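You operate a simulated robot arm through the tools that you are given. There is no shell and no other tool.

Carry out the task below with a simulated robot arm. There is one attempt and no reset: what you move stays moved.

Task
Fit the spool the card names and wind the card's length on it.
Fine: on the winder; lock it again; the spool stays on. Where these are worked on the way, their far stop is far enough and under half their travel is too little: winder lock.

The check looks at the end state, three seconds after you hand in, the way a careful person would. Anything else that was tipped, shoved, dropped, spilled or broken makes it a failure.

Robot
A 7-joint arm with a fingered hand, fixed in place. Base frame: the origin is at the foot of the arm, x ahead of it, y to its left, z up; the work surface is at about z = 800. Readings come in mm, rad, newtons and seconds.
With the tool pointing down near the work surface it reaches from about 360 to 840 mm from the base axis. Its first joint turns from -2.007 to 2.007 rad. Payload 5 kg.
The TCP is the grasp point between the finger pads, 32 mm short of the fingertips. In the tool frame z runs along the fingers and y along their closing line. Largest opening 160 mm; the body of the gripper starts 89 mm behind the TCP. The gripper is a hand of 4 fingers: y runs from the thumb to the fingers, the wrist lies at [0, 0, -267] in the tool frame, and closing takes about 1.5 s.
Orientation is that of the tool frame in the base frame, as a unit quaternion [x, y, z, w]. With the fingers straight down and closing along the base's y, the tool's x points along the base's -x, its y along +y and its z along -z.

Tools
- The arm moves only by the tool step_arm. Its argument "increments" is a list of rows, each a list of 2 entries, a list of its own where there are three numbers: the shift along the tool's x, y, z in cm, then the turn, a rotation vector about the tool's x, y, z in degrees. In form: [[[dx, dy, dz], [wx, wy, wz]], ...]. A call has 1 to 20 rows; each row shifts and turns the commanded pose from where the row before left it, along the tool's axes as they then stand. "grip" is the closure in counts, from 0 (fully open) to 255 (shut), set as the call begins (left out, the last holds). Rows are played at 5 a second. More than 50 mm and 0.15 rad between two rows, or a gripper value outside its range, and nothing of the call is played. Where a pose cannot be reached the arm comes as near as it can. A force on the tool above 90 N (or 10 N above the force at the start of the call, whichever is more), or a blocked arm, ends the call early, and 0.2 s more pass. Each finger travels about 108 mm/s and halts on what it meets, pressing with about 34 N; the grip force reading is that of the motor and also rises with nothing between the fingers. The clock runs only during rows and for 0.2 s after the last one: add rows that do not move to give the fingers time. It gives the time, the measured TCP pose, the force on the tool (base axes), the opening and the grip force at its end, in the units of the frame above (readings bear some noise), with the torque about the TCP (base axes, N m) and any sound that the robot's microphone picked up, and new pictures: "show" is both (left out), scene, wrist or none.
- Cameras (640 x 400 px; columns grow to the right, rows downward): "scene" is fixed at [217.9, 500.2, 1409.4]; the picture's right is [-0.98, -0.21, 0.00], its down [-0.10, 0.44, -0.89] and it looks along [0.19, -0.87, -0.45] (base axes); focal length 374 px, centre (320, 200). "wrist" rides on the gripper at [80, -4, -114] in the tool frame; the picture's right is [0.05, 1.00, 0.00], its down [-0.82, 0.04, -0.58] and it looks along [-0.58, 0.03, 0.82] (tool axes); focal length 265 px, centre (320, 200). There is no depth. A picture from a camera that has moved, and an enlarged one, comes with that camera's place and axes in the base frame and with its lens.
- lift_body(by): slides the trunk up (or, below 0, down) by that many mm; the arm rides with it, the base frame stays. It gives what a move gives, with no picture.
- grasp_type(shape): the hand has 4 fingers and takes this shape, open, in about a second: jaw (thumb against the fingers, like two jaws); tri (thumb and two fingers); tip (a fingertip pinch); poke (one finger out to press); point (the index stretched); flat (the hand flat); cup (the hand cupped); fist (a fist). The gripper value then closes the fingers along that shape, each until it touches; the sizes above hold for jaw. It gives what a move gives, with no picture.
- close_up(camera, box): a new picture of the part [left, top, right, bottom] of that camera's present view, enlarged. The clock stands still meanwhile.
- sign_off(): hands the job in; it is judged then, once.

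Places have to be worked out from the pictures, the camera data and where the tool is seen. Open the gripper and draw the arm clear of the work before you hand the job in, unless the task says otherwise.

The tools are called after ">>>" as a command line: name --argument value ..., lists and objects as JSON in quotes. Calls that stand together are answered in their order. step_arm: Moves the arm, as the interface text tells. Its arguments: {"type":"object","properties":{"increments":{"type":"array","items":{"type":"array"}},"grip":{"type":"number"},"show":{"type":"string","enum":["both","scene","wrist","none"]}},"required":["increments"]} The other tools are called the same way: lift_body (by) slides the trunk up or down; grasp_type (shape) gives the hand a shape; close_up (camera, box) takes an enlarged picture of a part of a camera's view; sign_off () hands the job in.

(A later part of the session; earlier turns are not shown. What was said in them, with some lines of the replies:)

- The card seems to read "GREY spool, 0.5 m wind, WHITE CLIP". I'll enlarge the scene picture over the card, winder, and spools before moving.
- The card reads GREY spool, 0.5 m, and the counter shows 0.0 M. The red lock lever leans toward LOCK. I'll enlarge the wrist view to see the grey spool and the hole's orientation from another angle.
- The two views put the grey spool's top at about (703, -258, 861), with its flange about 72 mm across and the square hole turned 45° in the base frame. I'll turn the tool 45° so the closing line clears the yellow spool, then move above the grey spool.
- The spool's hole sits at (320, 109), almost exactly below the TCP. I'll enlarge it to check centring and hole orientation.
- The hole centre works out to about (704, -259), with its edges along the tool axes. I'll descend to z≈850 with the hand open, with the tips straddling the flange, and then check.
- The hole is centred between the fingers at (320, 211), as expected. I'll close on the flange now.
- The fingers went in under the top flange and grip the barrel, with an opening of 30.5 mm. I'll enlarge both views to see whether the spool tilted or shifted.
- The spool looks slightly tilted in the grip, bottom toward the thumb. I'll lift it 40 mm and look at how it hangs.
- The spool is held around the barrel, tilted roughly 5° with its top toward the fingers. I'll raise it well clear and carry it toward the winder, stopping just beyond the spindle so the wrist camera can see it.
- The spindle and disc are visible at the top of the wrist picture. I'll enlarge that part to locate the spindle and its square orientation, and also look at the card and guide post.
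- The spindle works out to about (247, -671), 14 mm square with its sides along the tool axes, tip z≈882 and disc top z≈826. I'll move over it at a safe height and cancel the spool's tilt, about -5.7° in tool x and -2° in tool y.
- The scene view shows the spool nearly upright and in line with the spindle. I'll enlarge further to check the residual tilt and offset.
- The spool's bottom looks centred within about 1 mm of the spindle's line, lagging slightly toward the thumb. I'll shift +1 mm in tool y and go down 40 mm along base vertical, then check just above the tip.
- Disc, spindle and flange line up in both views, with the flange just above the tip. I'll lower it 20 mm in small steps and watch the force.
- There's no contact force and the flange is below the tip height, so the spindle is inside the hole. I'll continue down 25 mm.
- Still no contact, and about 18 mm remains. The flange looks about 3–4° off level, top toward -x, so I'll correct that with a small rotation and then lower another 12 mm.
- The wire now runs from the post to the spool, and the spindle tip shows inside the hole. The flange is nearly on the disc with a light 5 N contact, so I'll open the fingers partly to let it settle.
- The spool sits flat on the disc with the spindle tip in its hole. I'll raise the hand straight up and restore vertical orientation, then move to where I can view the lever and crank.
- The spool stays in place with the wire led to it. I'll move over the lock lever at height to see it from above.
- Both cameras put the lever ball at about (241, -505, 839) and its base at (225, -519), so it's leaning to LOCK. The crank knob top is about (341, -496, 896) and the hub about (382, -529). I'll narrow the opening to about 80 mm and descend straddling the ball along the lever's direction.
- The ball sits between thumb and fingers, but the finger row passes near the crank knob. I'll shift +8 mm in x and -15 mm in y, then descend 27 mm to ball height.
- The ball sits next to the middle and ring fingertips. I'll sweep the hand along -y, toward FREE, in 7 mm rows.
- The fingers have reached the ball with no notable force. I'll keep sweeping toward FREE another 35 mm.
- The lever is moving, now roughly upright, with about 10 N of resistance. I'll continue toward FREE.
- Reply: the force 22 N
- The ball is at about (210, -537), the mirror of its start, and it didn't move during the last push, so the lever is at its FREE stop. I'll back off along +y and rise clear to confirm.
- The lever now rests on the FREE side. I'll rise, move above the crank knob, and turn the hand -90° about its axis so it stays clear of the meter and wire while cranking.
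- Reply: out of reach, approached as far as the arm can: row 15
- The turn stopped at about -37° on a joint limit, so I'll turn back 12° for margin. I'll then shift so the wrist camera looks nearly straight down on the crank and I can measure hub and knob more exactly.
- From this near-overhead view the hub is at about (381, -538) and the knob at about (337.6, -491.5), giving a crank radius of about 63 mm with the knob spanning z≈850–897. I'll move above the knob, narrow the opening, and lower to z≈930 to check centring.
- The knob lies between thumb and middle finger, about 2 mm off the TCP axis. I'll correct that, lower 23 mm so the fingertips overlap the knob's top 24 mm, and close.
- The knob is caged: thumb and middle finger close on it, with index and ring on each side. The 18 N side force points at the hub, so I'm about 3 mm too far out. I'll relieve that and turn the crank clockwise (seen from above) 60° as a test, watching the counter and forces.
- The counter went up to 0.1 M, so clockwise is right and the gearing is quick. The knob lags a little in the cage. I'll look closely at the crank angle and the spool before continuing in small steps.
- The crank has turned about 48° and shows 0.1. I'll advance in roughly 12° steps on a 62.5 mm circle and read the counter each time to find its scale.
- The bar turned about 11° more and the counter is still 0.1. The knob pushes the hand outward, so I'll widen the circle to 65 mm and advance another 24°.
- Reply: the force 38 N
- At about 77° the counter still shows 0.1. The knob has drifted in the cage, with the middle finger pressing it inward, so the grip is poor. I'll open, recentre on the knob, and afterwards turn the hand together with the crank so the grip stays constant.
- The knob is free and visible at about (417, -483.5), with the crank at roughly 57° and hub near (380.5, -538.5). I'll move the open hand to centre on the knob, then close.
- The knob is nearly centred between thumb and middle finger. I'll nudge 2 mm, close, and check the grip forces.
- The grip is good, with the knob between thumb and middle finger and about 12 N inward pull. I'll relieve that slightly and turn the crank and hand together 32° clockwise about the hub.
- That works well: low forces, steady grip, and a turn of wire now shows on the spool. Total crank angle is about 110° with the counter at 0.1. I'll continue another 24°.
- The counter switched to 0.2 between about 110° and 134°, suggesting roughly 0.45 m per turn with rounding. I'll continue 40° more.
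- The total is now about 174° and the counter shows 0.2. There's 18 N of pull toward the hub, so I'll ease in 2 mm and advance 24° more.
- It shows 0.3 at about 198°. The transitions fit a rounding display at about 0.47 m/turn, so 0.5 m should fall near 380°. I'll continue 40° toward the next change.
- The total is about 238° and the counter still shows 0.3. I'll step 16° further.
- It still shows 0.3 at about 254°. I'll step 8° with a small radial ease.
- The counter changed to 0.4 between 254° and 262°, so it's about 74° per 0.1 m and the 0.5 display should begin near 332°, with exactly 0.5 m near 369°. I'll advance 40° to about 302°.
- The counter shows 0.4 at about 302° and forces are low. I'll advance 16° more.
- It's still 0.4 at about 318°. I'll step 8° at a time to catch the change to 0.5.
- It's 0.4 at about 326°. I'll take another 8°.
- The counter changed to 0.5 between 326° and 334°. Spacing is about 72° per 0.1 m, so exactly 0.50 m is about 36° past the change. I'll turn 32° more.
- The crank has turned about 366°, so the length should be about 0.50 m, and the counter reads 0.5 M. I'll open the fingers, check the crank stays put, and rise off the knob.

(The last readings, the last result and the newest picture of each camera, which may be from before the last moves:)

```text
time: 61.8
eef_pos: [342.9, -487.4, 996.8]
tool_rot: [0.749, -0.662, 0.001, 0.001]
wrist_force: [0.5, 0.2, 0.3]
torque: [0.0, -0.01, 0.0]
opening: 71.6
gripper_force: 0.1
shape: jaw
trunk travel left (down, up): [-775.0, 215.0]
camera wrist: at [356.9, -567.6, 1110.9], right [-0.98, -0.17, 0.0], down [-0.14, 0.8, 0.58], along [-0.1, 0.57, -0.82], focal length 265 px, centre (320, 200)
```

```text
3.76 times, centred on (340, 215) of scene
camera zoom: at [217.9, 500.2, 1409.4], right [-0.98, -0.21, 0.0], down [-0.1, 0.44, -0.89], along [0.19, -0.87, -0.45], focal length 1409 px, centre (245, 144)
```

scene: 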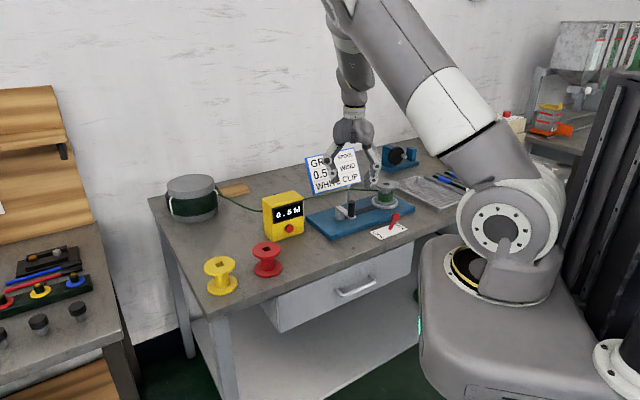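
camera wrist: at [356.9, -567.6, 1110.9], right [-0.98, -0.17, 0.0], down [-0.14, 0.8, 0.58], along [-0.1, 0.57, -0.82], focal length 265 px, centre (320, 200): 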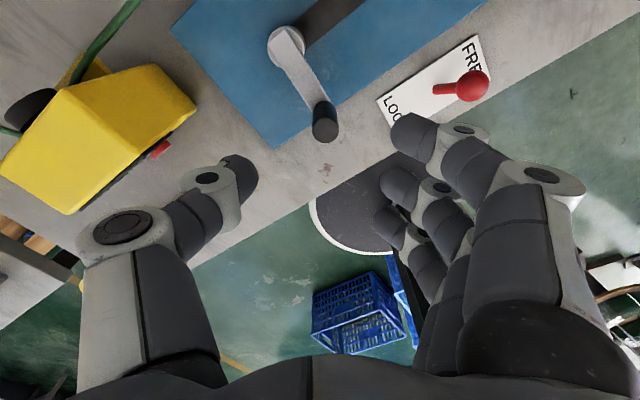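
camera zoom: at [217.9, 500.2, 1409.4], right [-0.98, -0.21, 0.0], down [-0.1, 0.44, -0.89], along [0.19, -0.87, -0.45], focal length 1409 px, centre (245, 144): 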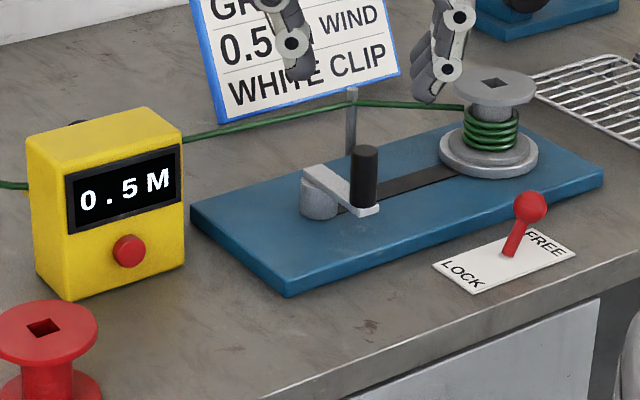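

The counter holds at 0.5 M and the crank stays put. I'll turn the hand -38° so its closing line matches the lever's direction with the fingers on the FREE side, and move above the lever ball.

>>> step_arm --increments '[[[0, 0, 0], [0, 0, -7.6]], [[0, 0, 0], [0, 0, -7.6]], [[0, 0, 0], [0, 0, -7.6]], [[0, 0, 0], [0, 0, -7.6]], [[0, 0, 0], [0, 0, -7.6]], [[-1.62, 4.32, 0], [0, 0, 0]], [[-1.62, 4.32, 0], [0, 0, 0]], [[-1.62, 4.32, 0], [0, 0, 0]], [[0, 0, 4], [0, 0, 0]], [[0, 0, 4], [0, 0, 0]], [[0, 0, 0], [0, 0, 0]]]' --grip 128

>>> close_up --camera "scene" --box '[320, 140, 440, 250]'

```text
time: 64.2
eef_pos: [217.1, -544.7, 916.7]
tool_rot: [0.925, -0.381, 0.0, 0.0]
wrist_force: [-0.9, 0.2, -0.2]
torque: [0.0, 0.02, 0.01]
opening: 79.3
gripper_force: 0.1
shape: jaw
trunk travel left (down, up): [-775.0, 215.0]
camera wrist: at [277.4, -599.4, 1031.4], right [-0.67, -0.74, 0.0], down [-0.61, 0.55, 0.58], along [-0.43, 0.38, -0.82], focal length 265 px, centre (320, 200)
```

scene: 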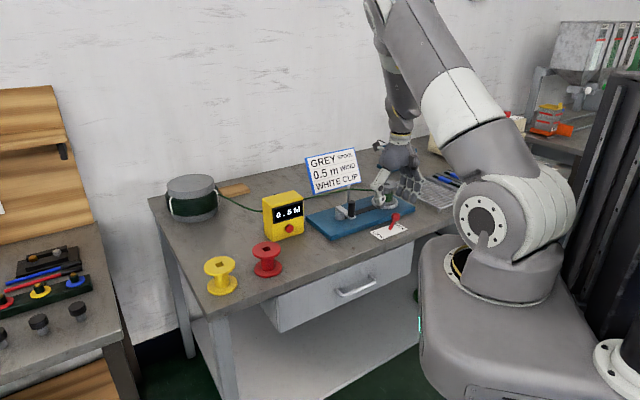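
wrist: 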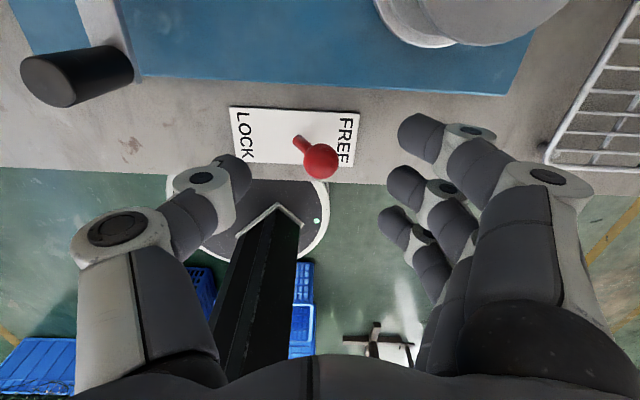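

```text
3.64 times, centred on (380, 195) of scene
camera zoom: at [217.9, 500.2, 1409.4], right [-0.98, -0.21, 0.0], down [-0.1, 0.44, -0.89], along [0.19, -0.87, -0.45], focal length 1361 px, centre (102, 218)
```

zoom: 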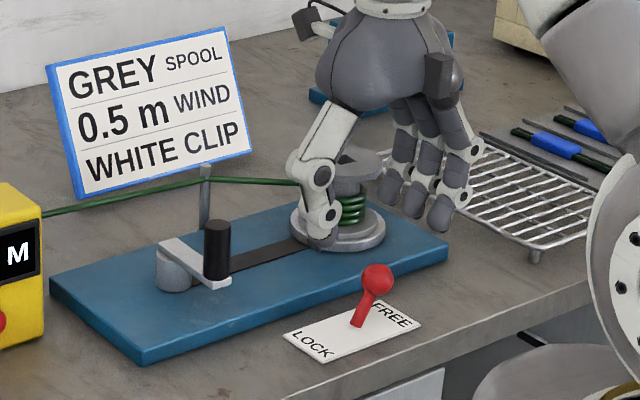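

The ball lies between thumb and fingers, with fingers on the FREE side. I'll descend 72 mm to ball height.

>>> step_arm --increments '[[[0, 0, 2.5], [0, 0, 0]], [[0, 0, 2.5], [0, 0, 0]], [[0, 0, 2.2], [0, 0, 0]], [[0, 0, 0], [0, 0, 0]]]'

>>> close_up --camera "scene" --box '[320, 140, 440, 250]'

```text
time: 65.2
eef_pos: [217.2, -545.7, 847.9]
tool_rot: [0.924, -0.382, 0.004, 0.003]
wrist_force: [-2.9, 0.3, 29.2]
torque: [-1.74, 0.39, -0.18]
opening: 79.1
gripper_force: 0.1
shape: jaw
trunk travel left (down, up): [-775.0, 215.0]
camera wrist: at [276.7, -599.1, 963.0], right [-0.67, -0.74, 0.0], down [-0.61, 0.55, 0.57], along [-0.43, 0.38, -0.82], focal length 265 px, centre (320, 200)
```

scene: 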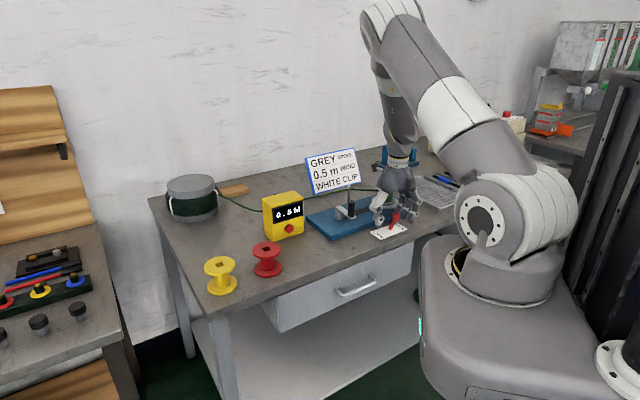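
wrist: 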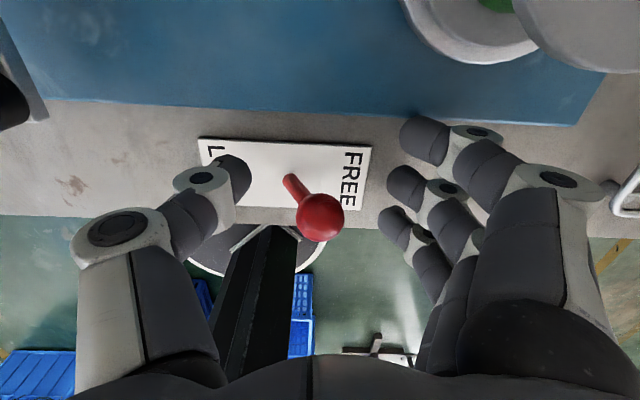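

```text
3.64 times, centred on (380, 195) of scene
camera zoom: at [217.9, 500.2, 1409.4], right [-0.98, -0.21, 0.0], down [-0.1, 0.44, -0.89], along [0.19, -0.87, -0.45], focal length 1361 px, centre (102, 218)
```

zoom: 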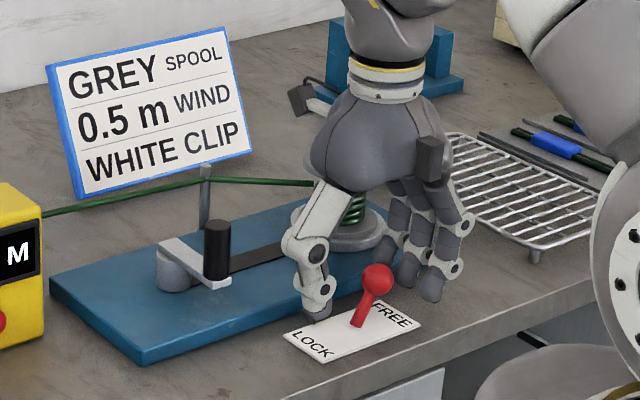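

The 29 N upward force and torque show the index fingertip is pressing on the edge of the blue base plate. I'll raise 11 mm to clear it.

>>> step_arm --increments '[[[0, 0, -1.1], [0, 0, 0]], [[-0.2, 0, 0], [0, 0, 0]], [[0, 0, 0], [0, 0, 0]]]'

>>> close_up --camera "wrist" --box '[180, 80, 500, 290]'

```text
time: 66.0
eef_pos: [216.0, -544.4, 854.7]
tool_rot: [0.924, -0.382, 0.0, 0.001]
wrist_force: [0.3, 0.2, 0.0]
torque: [-0.02, 0.03, 0.03]
opening: 79.4
gripper_force: 0.0
shape: jaw
trunk travel left (down, up): [-775.0, 215.0]
camera wrist: at [275.9, -598.1, 969.7], right [-0.67, -0.74, 0.0], down [-0.61, 0.55, 0.58], along [-0.43, 0.39, -0.82], focal length 265 px, centre (320, 200)
```

scene: 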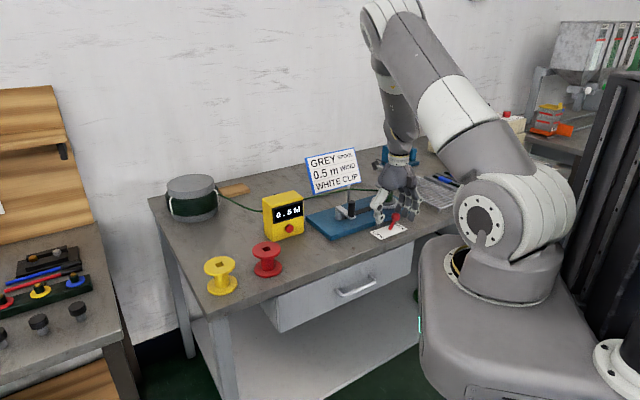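
wrist: 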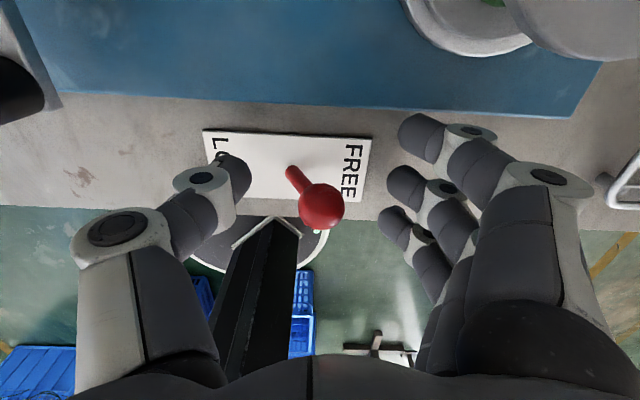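

```text
1.90 times, centred on (340, 185) of wrist
camera zoom: at [275.9, -598.1, 969.7], right [-0.67, -0.74, 0.0], down [-0.61, 0.55, 0.58], along [-0.43, 0.39, -0.82], focal length 506 px, centre (282, 229)
```

zoom: 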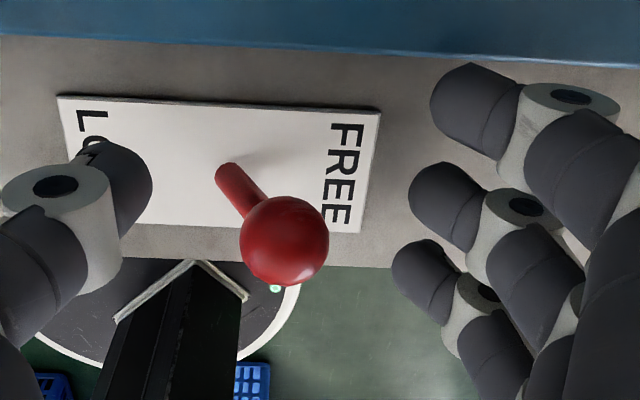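

It's clear now with zero force. I'll sweep along -y, which is toward LOCK in this orientation, 42 mm first.

>>> step_arm --increments '[[[0, -0.7, 0], [0, 0, 0]], [[0, -0.7, 0], [0, 0, 0]], [[0, -0.7, 0], [0, 0, 0]], [[0, -0.7, 0], [0, 0, 0]], [[0, -0.7, 0], [0, 0, 0]], [[0, -0.7, 0], [0, 0, 0]], [[0, 0, 0], [0, 0, 0]]]'

>>> close_up --camera "scene" --box '[320, 140, 440, 250]'

```text
time: 67.6
eef_pos: [245.9, -514.6, 853.7]
tool_rot: [0.924, -0.382, 0.0, 0.001]
wrist_force: [-0.8, -3.0, 0.3]
torque: [-0.04, 0.03, 0.05]
opening: 81.1
gripper_force: 0.1
shape: jaw
trunk travel left (down, up): [-775.0, 215.0]
camera wrist: at [306.2, -568.6, 970.0], right [-0.67, -0.74, 0.0], down [-0.61, 0.55, 0.58], along [-0.43, 0.38, -0.82], focal length 265 px, centre (320, 200)
```

scene: 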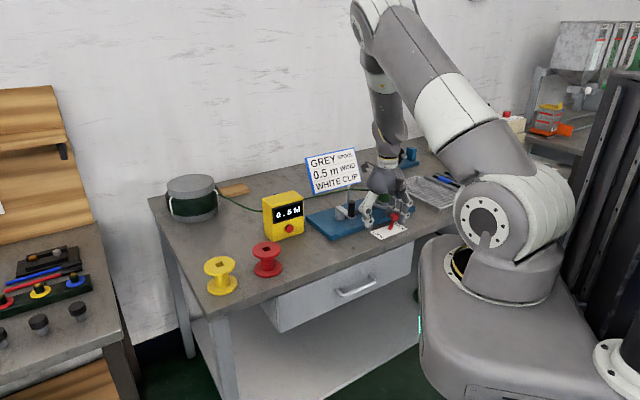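
wrist: 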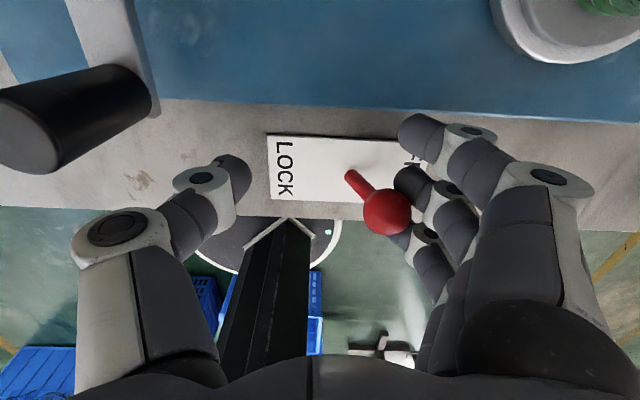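

```text
3.64 times, centred on (380, 195) of scene
camera zoom: at [217.9, 500.2, 1409.4], right [-0.98, -0.21, 0.0], down [-0.1, 0.44, -0.89], along [0.19, -0.87, -0.45], focal length 1361 px, centre (102, 218)
```

zoom: 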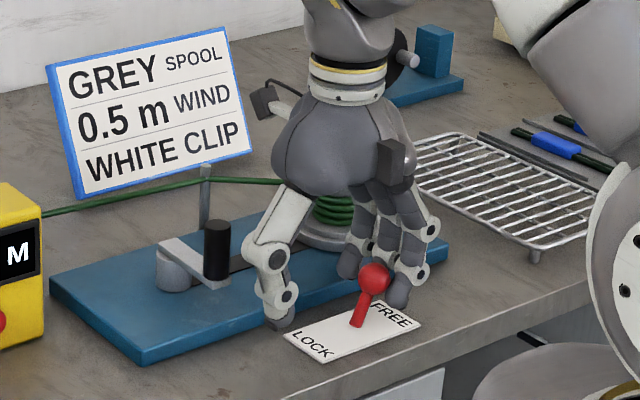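

The fingers touch the ball, and the thumb will pass the crank knob with about 20 mm to spare. I'll continue pushing 35 mm toward LOCK.

>>> step_arm --increments '[[[0, -0.7, 0], [0, 0, 0]], [[0, -0.7, 0], [0, 0, 0]], [[0, -0.7, 0], [0, 0, 0]], [[0, -0.7, 0], [0, 0, 0]], [[0, -0.7, 0], [0, 0, 0]], [[0, 0, 0], [0, 0, 0]]]'

>>> close_up --camera "scene" --box '[320, 140, 440, 250]'

>>> close_up --camera "wrist" --box '[300, 80, 520, 290]'

```text
time: 69.0
eef_pos: [271.0, -490.5, 856.1]
tool_rot: [0.924, -0.382, 0.0, 0.001]
wrist_force: [-0.1, -0.2, -0.2]
torque: [0.01, 0.01, 0.02]
opening: 79.7
gripper_force: 0.1
shape: jaw
trunk travel left (down, up): [-775.0, 215.0]
camera wrist: at [330.5, -543.7, 970.2], right [-0.67, -0.74, 0.0], down [-0.61, 0.55, 0.58], along [-0.43, 0.39, -0.82], focal length 265 px, centre (320, 200)
```

scene: 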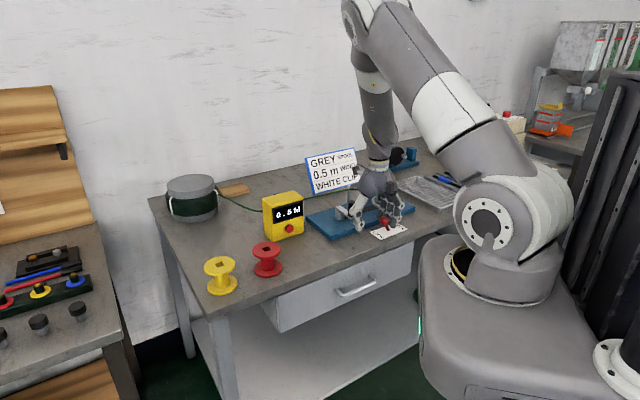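
wrist: 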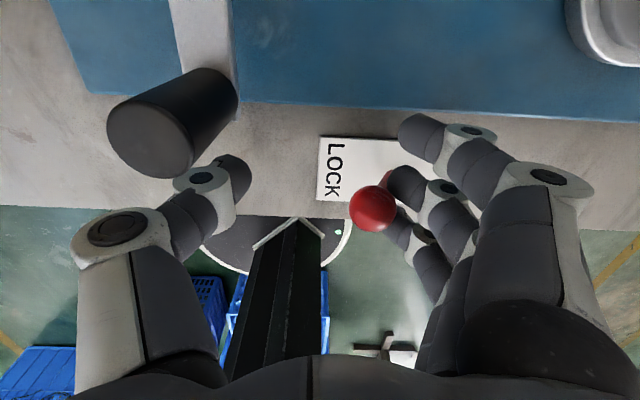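

```text
3.64 times, centred on (380, 195) of scene
camera zoom: at [217.9, 500.2, 1409.4], right [-0.98, -0.21, 0.0], down [-0.1, 0.44, -0.89], along [0.19, -0.87, -0.45], focal length 1361 px, centre (102, 218)
```

zoom: 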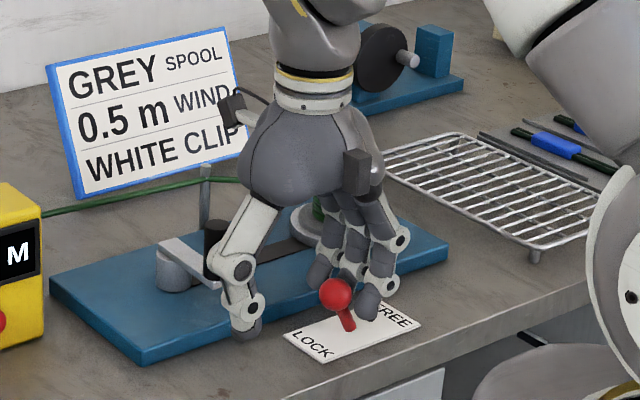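

```text
1.90 times, centred on (410, 185) of wrist
camera zoom: at [330.5, -543.7, 970.2], right [-0.67, -0.74, 0.0], down [-0.61, 0.55, 0.58], along [-0.43, 0.39, -0.82], focal length 506 px, centre (149, 229)
```

zoom: 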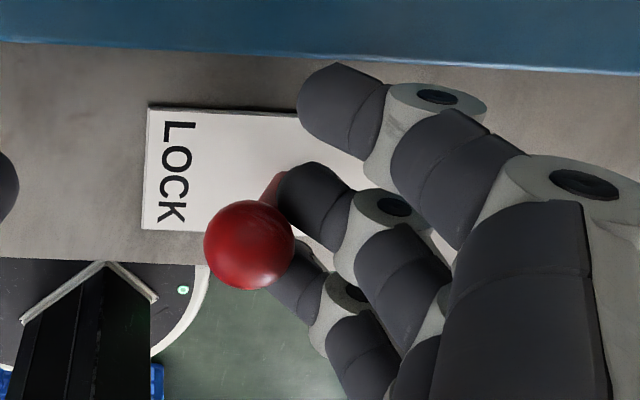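

The ball is back at exactly its original LOCK position in the scene view, with no load on the fingers. I'll press 7 mm further to make sure it's against its stop.

>>> step_arm --increments '[[[0, -0.5, 0], [0, 0, 0]], [[0, -0.5, 0], [0, 0, 0]], [[0, 0, 0], [0, 0, 0]]]'

>>> close_up --camera "scene" --box '[320, 140, 440, 250]'

```text
time: 69.8
eef_pos: [276.9, -484.1, 855.8]
tool_rot: [0.924, -0.382, 0.001, 0.0]
wrist_force: [-3.8, -4.1, 0.5]
torque: [-0.08, 0.03, 0.05]
opening: 81.9
gripper_force: 0.0
shape: jaw
trunk travel left (down, up): [-775.0, 215.0]
camera wrist: at [337.2, -537.2, 970.1], right [-0.67, -0.74, 0.0], down [-0.61, 0.55, 0.58], along [-0.43, 0.38, -0.82], focal length 265 px, centre (320, 200)
```

scene: 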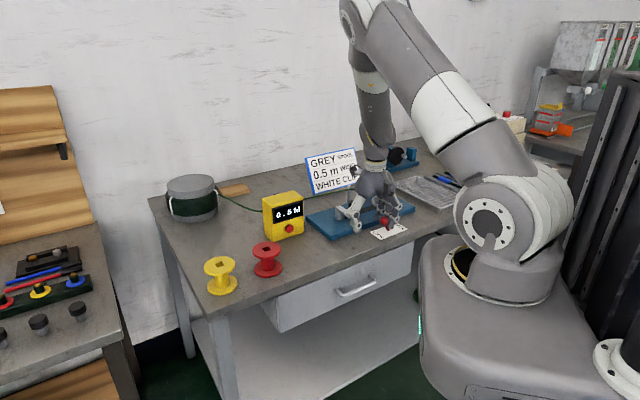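
wrist: 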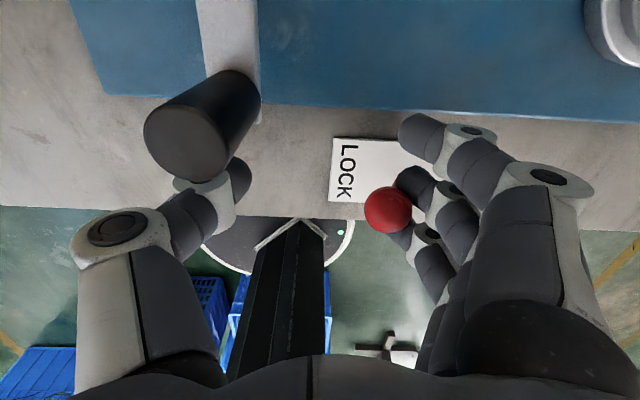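

```text
3.64 times, centred on (380, 195) of scene
camera zoom: at [217.9, 500.2, 1409.4], right [-0.98, -0.21, 0.0], down [-0.1, 0.44, -0.89], along [0.19, -0.87, -0.45], focal length 1361 px, centre (102, 218)
```

zoom: 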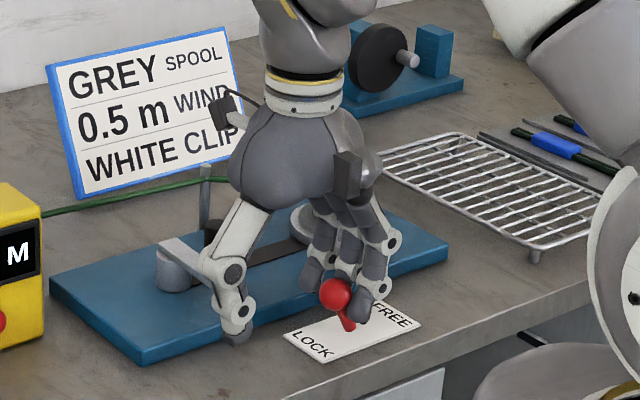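

The ball doesn't move and the force rises to about 6 N, so the lever is at its LOCK stop. I'll back off, rise, and check the whole scene.

>>> step_arm --increments '[[[0, 1.2, 0], [0, 0, 0]], [[0, 1.2, 0], [0, 0, 0]], [[0, 0, -3], [0, 0, 0]], [[0, 0, -4], [0, 0, 0]], [[0, 0, -4.5], [0, 0, 0]], [[0, 0, -4.5], [0, 0, 0]], [[0, 0, -4.5], [0, 0, 0]], [[0, 0, 0], [0, 0, 0]]]'

>>> close_up --camera "scene" --box '[290, 150, 440, 250]'

>>> close_up --camera "scene" --box '[150, 165, 320, 305]'

```text
time: 71.6
eef_pos: [260.6, -499.5, 1061.6]
tool_rot: [0.924, -0.382, 0.0, 0.0]
wrist_force: [0.4, 0.0, 0.2]
torque: [0.02, 0.04, -0.01]
opening: 79.5
gripper_force: 0.2
shape: jaw
trunk travel left (down, up): [-775.0, 215.0]
camera wrist: at [319.8, -553.4, 1175.3], right [-0.67, -0.74, 0.0], down [-0.61, 0.55, 0.58], along [-0.43, 0.39, -0.82], focal length 265 px, centre (320, 200)
```

scene: 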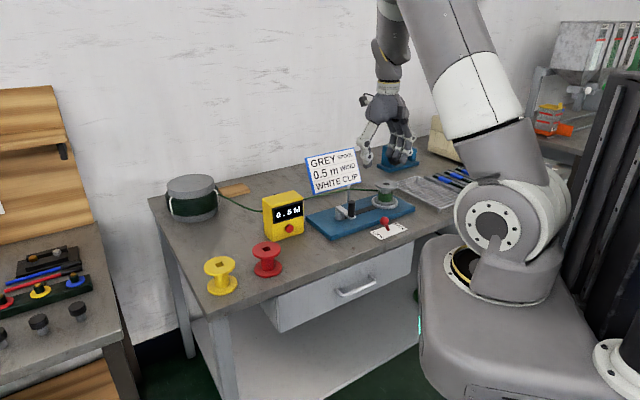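
wrist: 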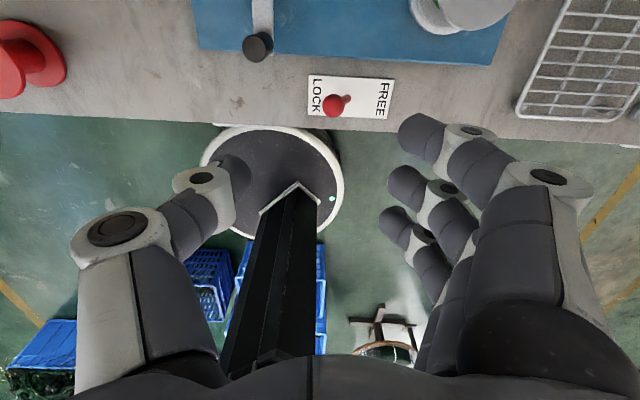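

```text
4.00 times, centred on (365, 200) of scene
camera zoom: at [217.9, 500.2, 1409.4], right [-0.98, -0.21, 0.0], down [-0.1, 0.44, -0.89], along [0.19, -0.87, -0.45], focal length 1497 px, centre (140, 200)
```

zoom: 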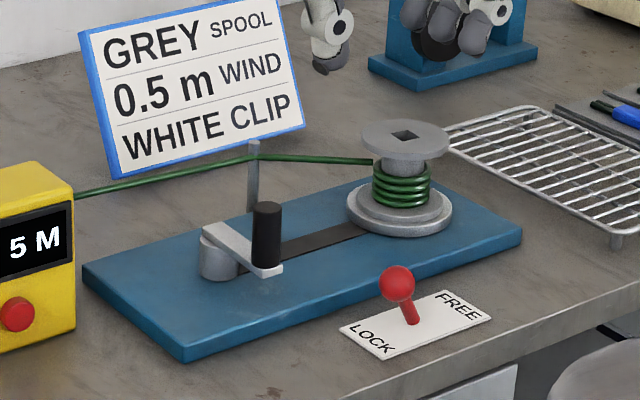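

```text
2.86 times, centred on (235, 235) of scene
camera zoom: at [217.9, 500.2, 1409.4], right [-0.98, -0.21, 0.0], down [-0.1, 0.44, -0.89], along [0.19, -0.87, -0.45], focal length 1069 px, centre (563, 100)
```

zoom: 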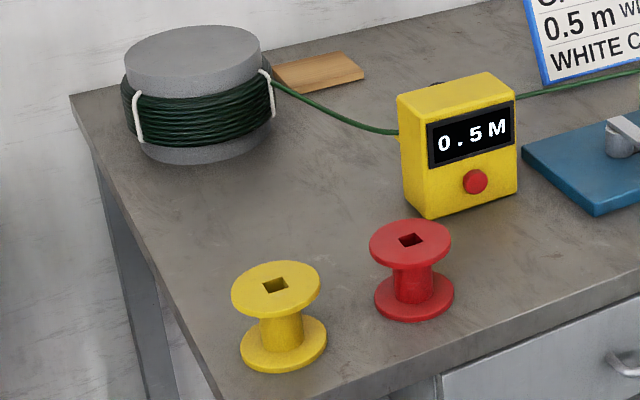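

The lever rests on LOCK, the counter reads 0.5 M, the wound grey spool sits on the winder, and nothing else has moved. I'll open the hand fully and draw the arm up and away from the work.

>>> step_arm --increments '[[[0, 0, -3], [0, 0, 0]], [[-1.5, -3.4, -1.5], [0, 0, 0]], [[-1.5, -3.4, -1.5], [0, 0, 0]], [[-1.5, -3.4, -1.5], [0, 0, 0]], [[-1.5, -3.4, -1.5], [0, 0, 0]], [[-1.5, -3.4, -1.5], [0, 0, 0]], [[0, 0, 0], [0, 0, 0]], [[0, 0, 0], [0, 0, 0]]]' --grip 0

>>> close_up --camera "scene" --box '[255, 150, 440, 260]'

```text
time: 73.4
eef_pos: [326.6, -327.2, 1165.7]
tool_rot: [0.924, -0.382, 0.001, 0.0]
wrist_force: [0.0, 0.3, -0.3]
torque: [0.03, 0.0, 0.03]
opening: 160.0
gripper_force: 0.1
shape: jaw
trunk travel left (down, up): [-775.0, 215.0]
camera wrist: at [386.8, -379.6, 1280.4], right [-0.67, -0.74, 0.0], down [-0.61, 0.55, 0.58], along [-0.43, 0.38, -0.82], focal length 265 px, centre (320, 200)
```

scene: 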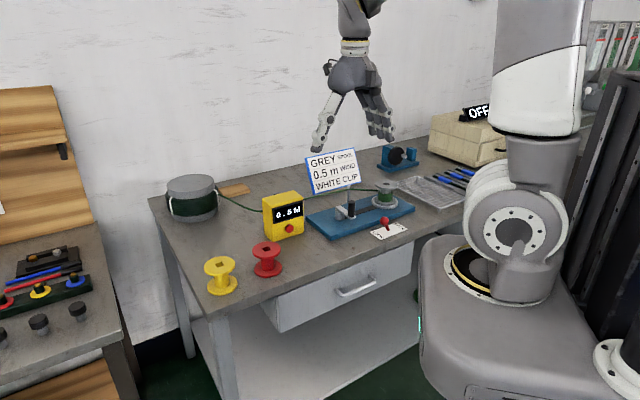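
wrist: 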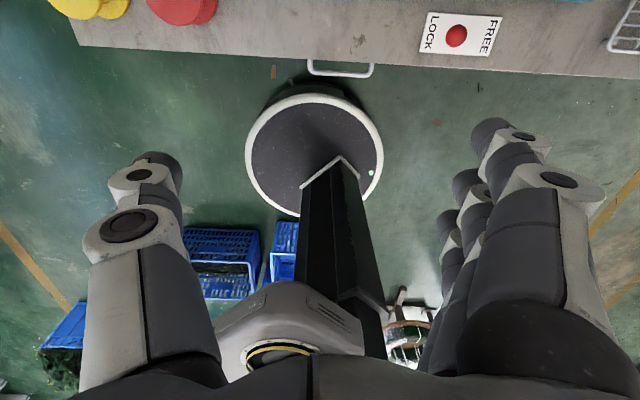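

```text
3.46 times, centred on (348, 205) of scene
camera zoom: at [217.9, 500.2, 1409.4], right [-0.98, -0.21, 0.0], down [-0.1, 0.44, -0.89], along [0.19, -0.87, -0.45], focal length 1295 px, centre (225, 183)
```

zoom: 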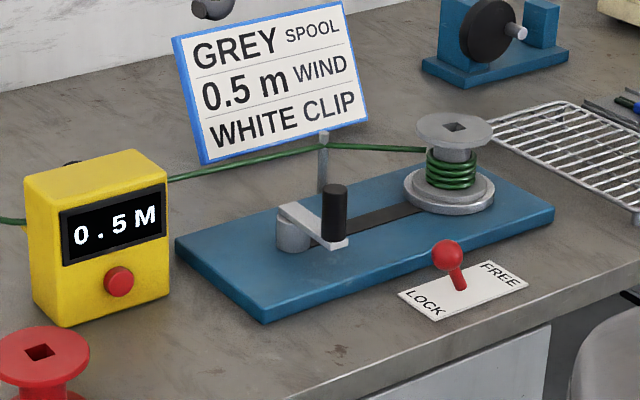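

The final check places the lever ball at about (238, -505), its original LOCK position. The grey spool is wound on the spindle, the counter reads 0.5 M, and the arm is clear with the hand open. I'm handing the job in.

>>> sign_off

```text
The job is handed in.
```

I fitted the grey spool on the winder and wound it until the counter read 0.5 M, then pushed the lock lever back to its LOCK stop. The job is handed in, and I haven't seen the check's result.

- **Spool:** it sits flat on the winder disc, with the green wire wound on its barrel.
- **Length:** the counter rounds to 0.1 m. I turned the crank about 36° past the point where it changed to 0.5, which I estimate is close to 0.50 m.
- **Lock:** the lever went to its FREE stop for winding. It is now back where it started, and it did not move when I pressed it further.
- **Contact:** while I was lowering the hand to relock, one fingertip pressed on the edge of the winder's blue base plate with about 29 N. I lifted off straight away. The base, the meter, the other two spools and the card looked unmoved in the last pictures.
- **White clip:** the card also says "WHITE CLIP". The task didn't ask for it, so I left the clips alone.

The hand is open and the arm is clear of the work.
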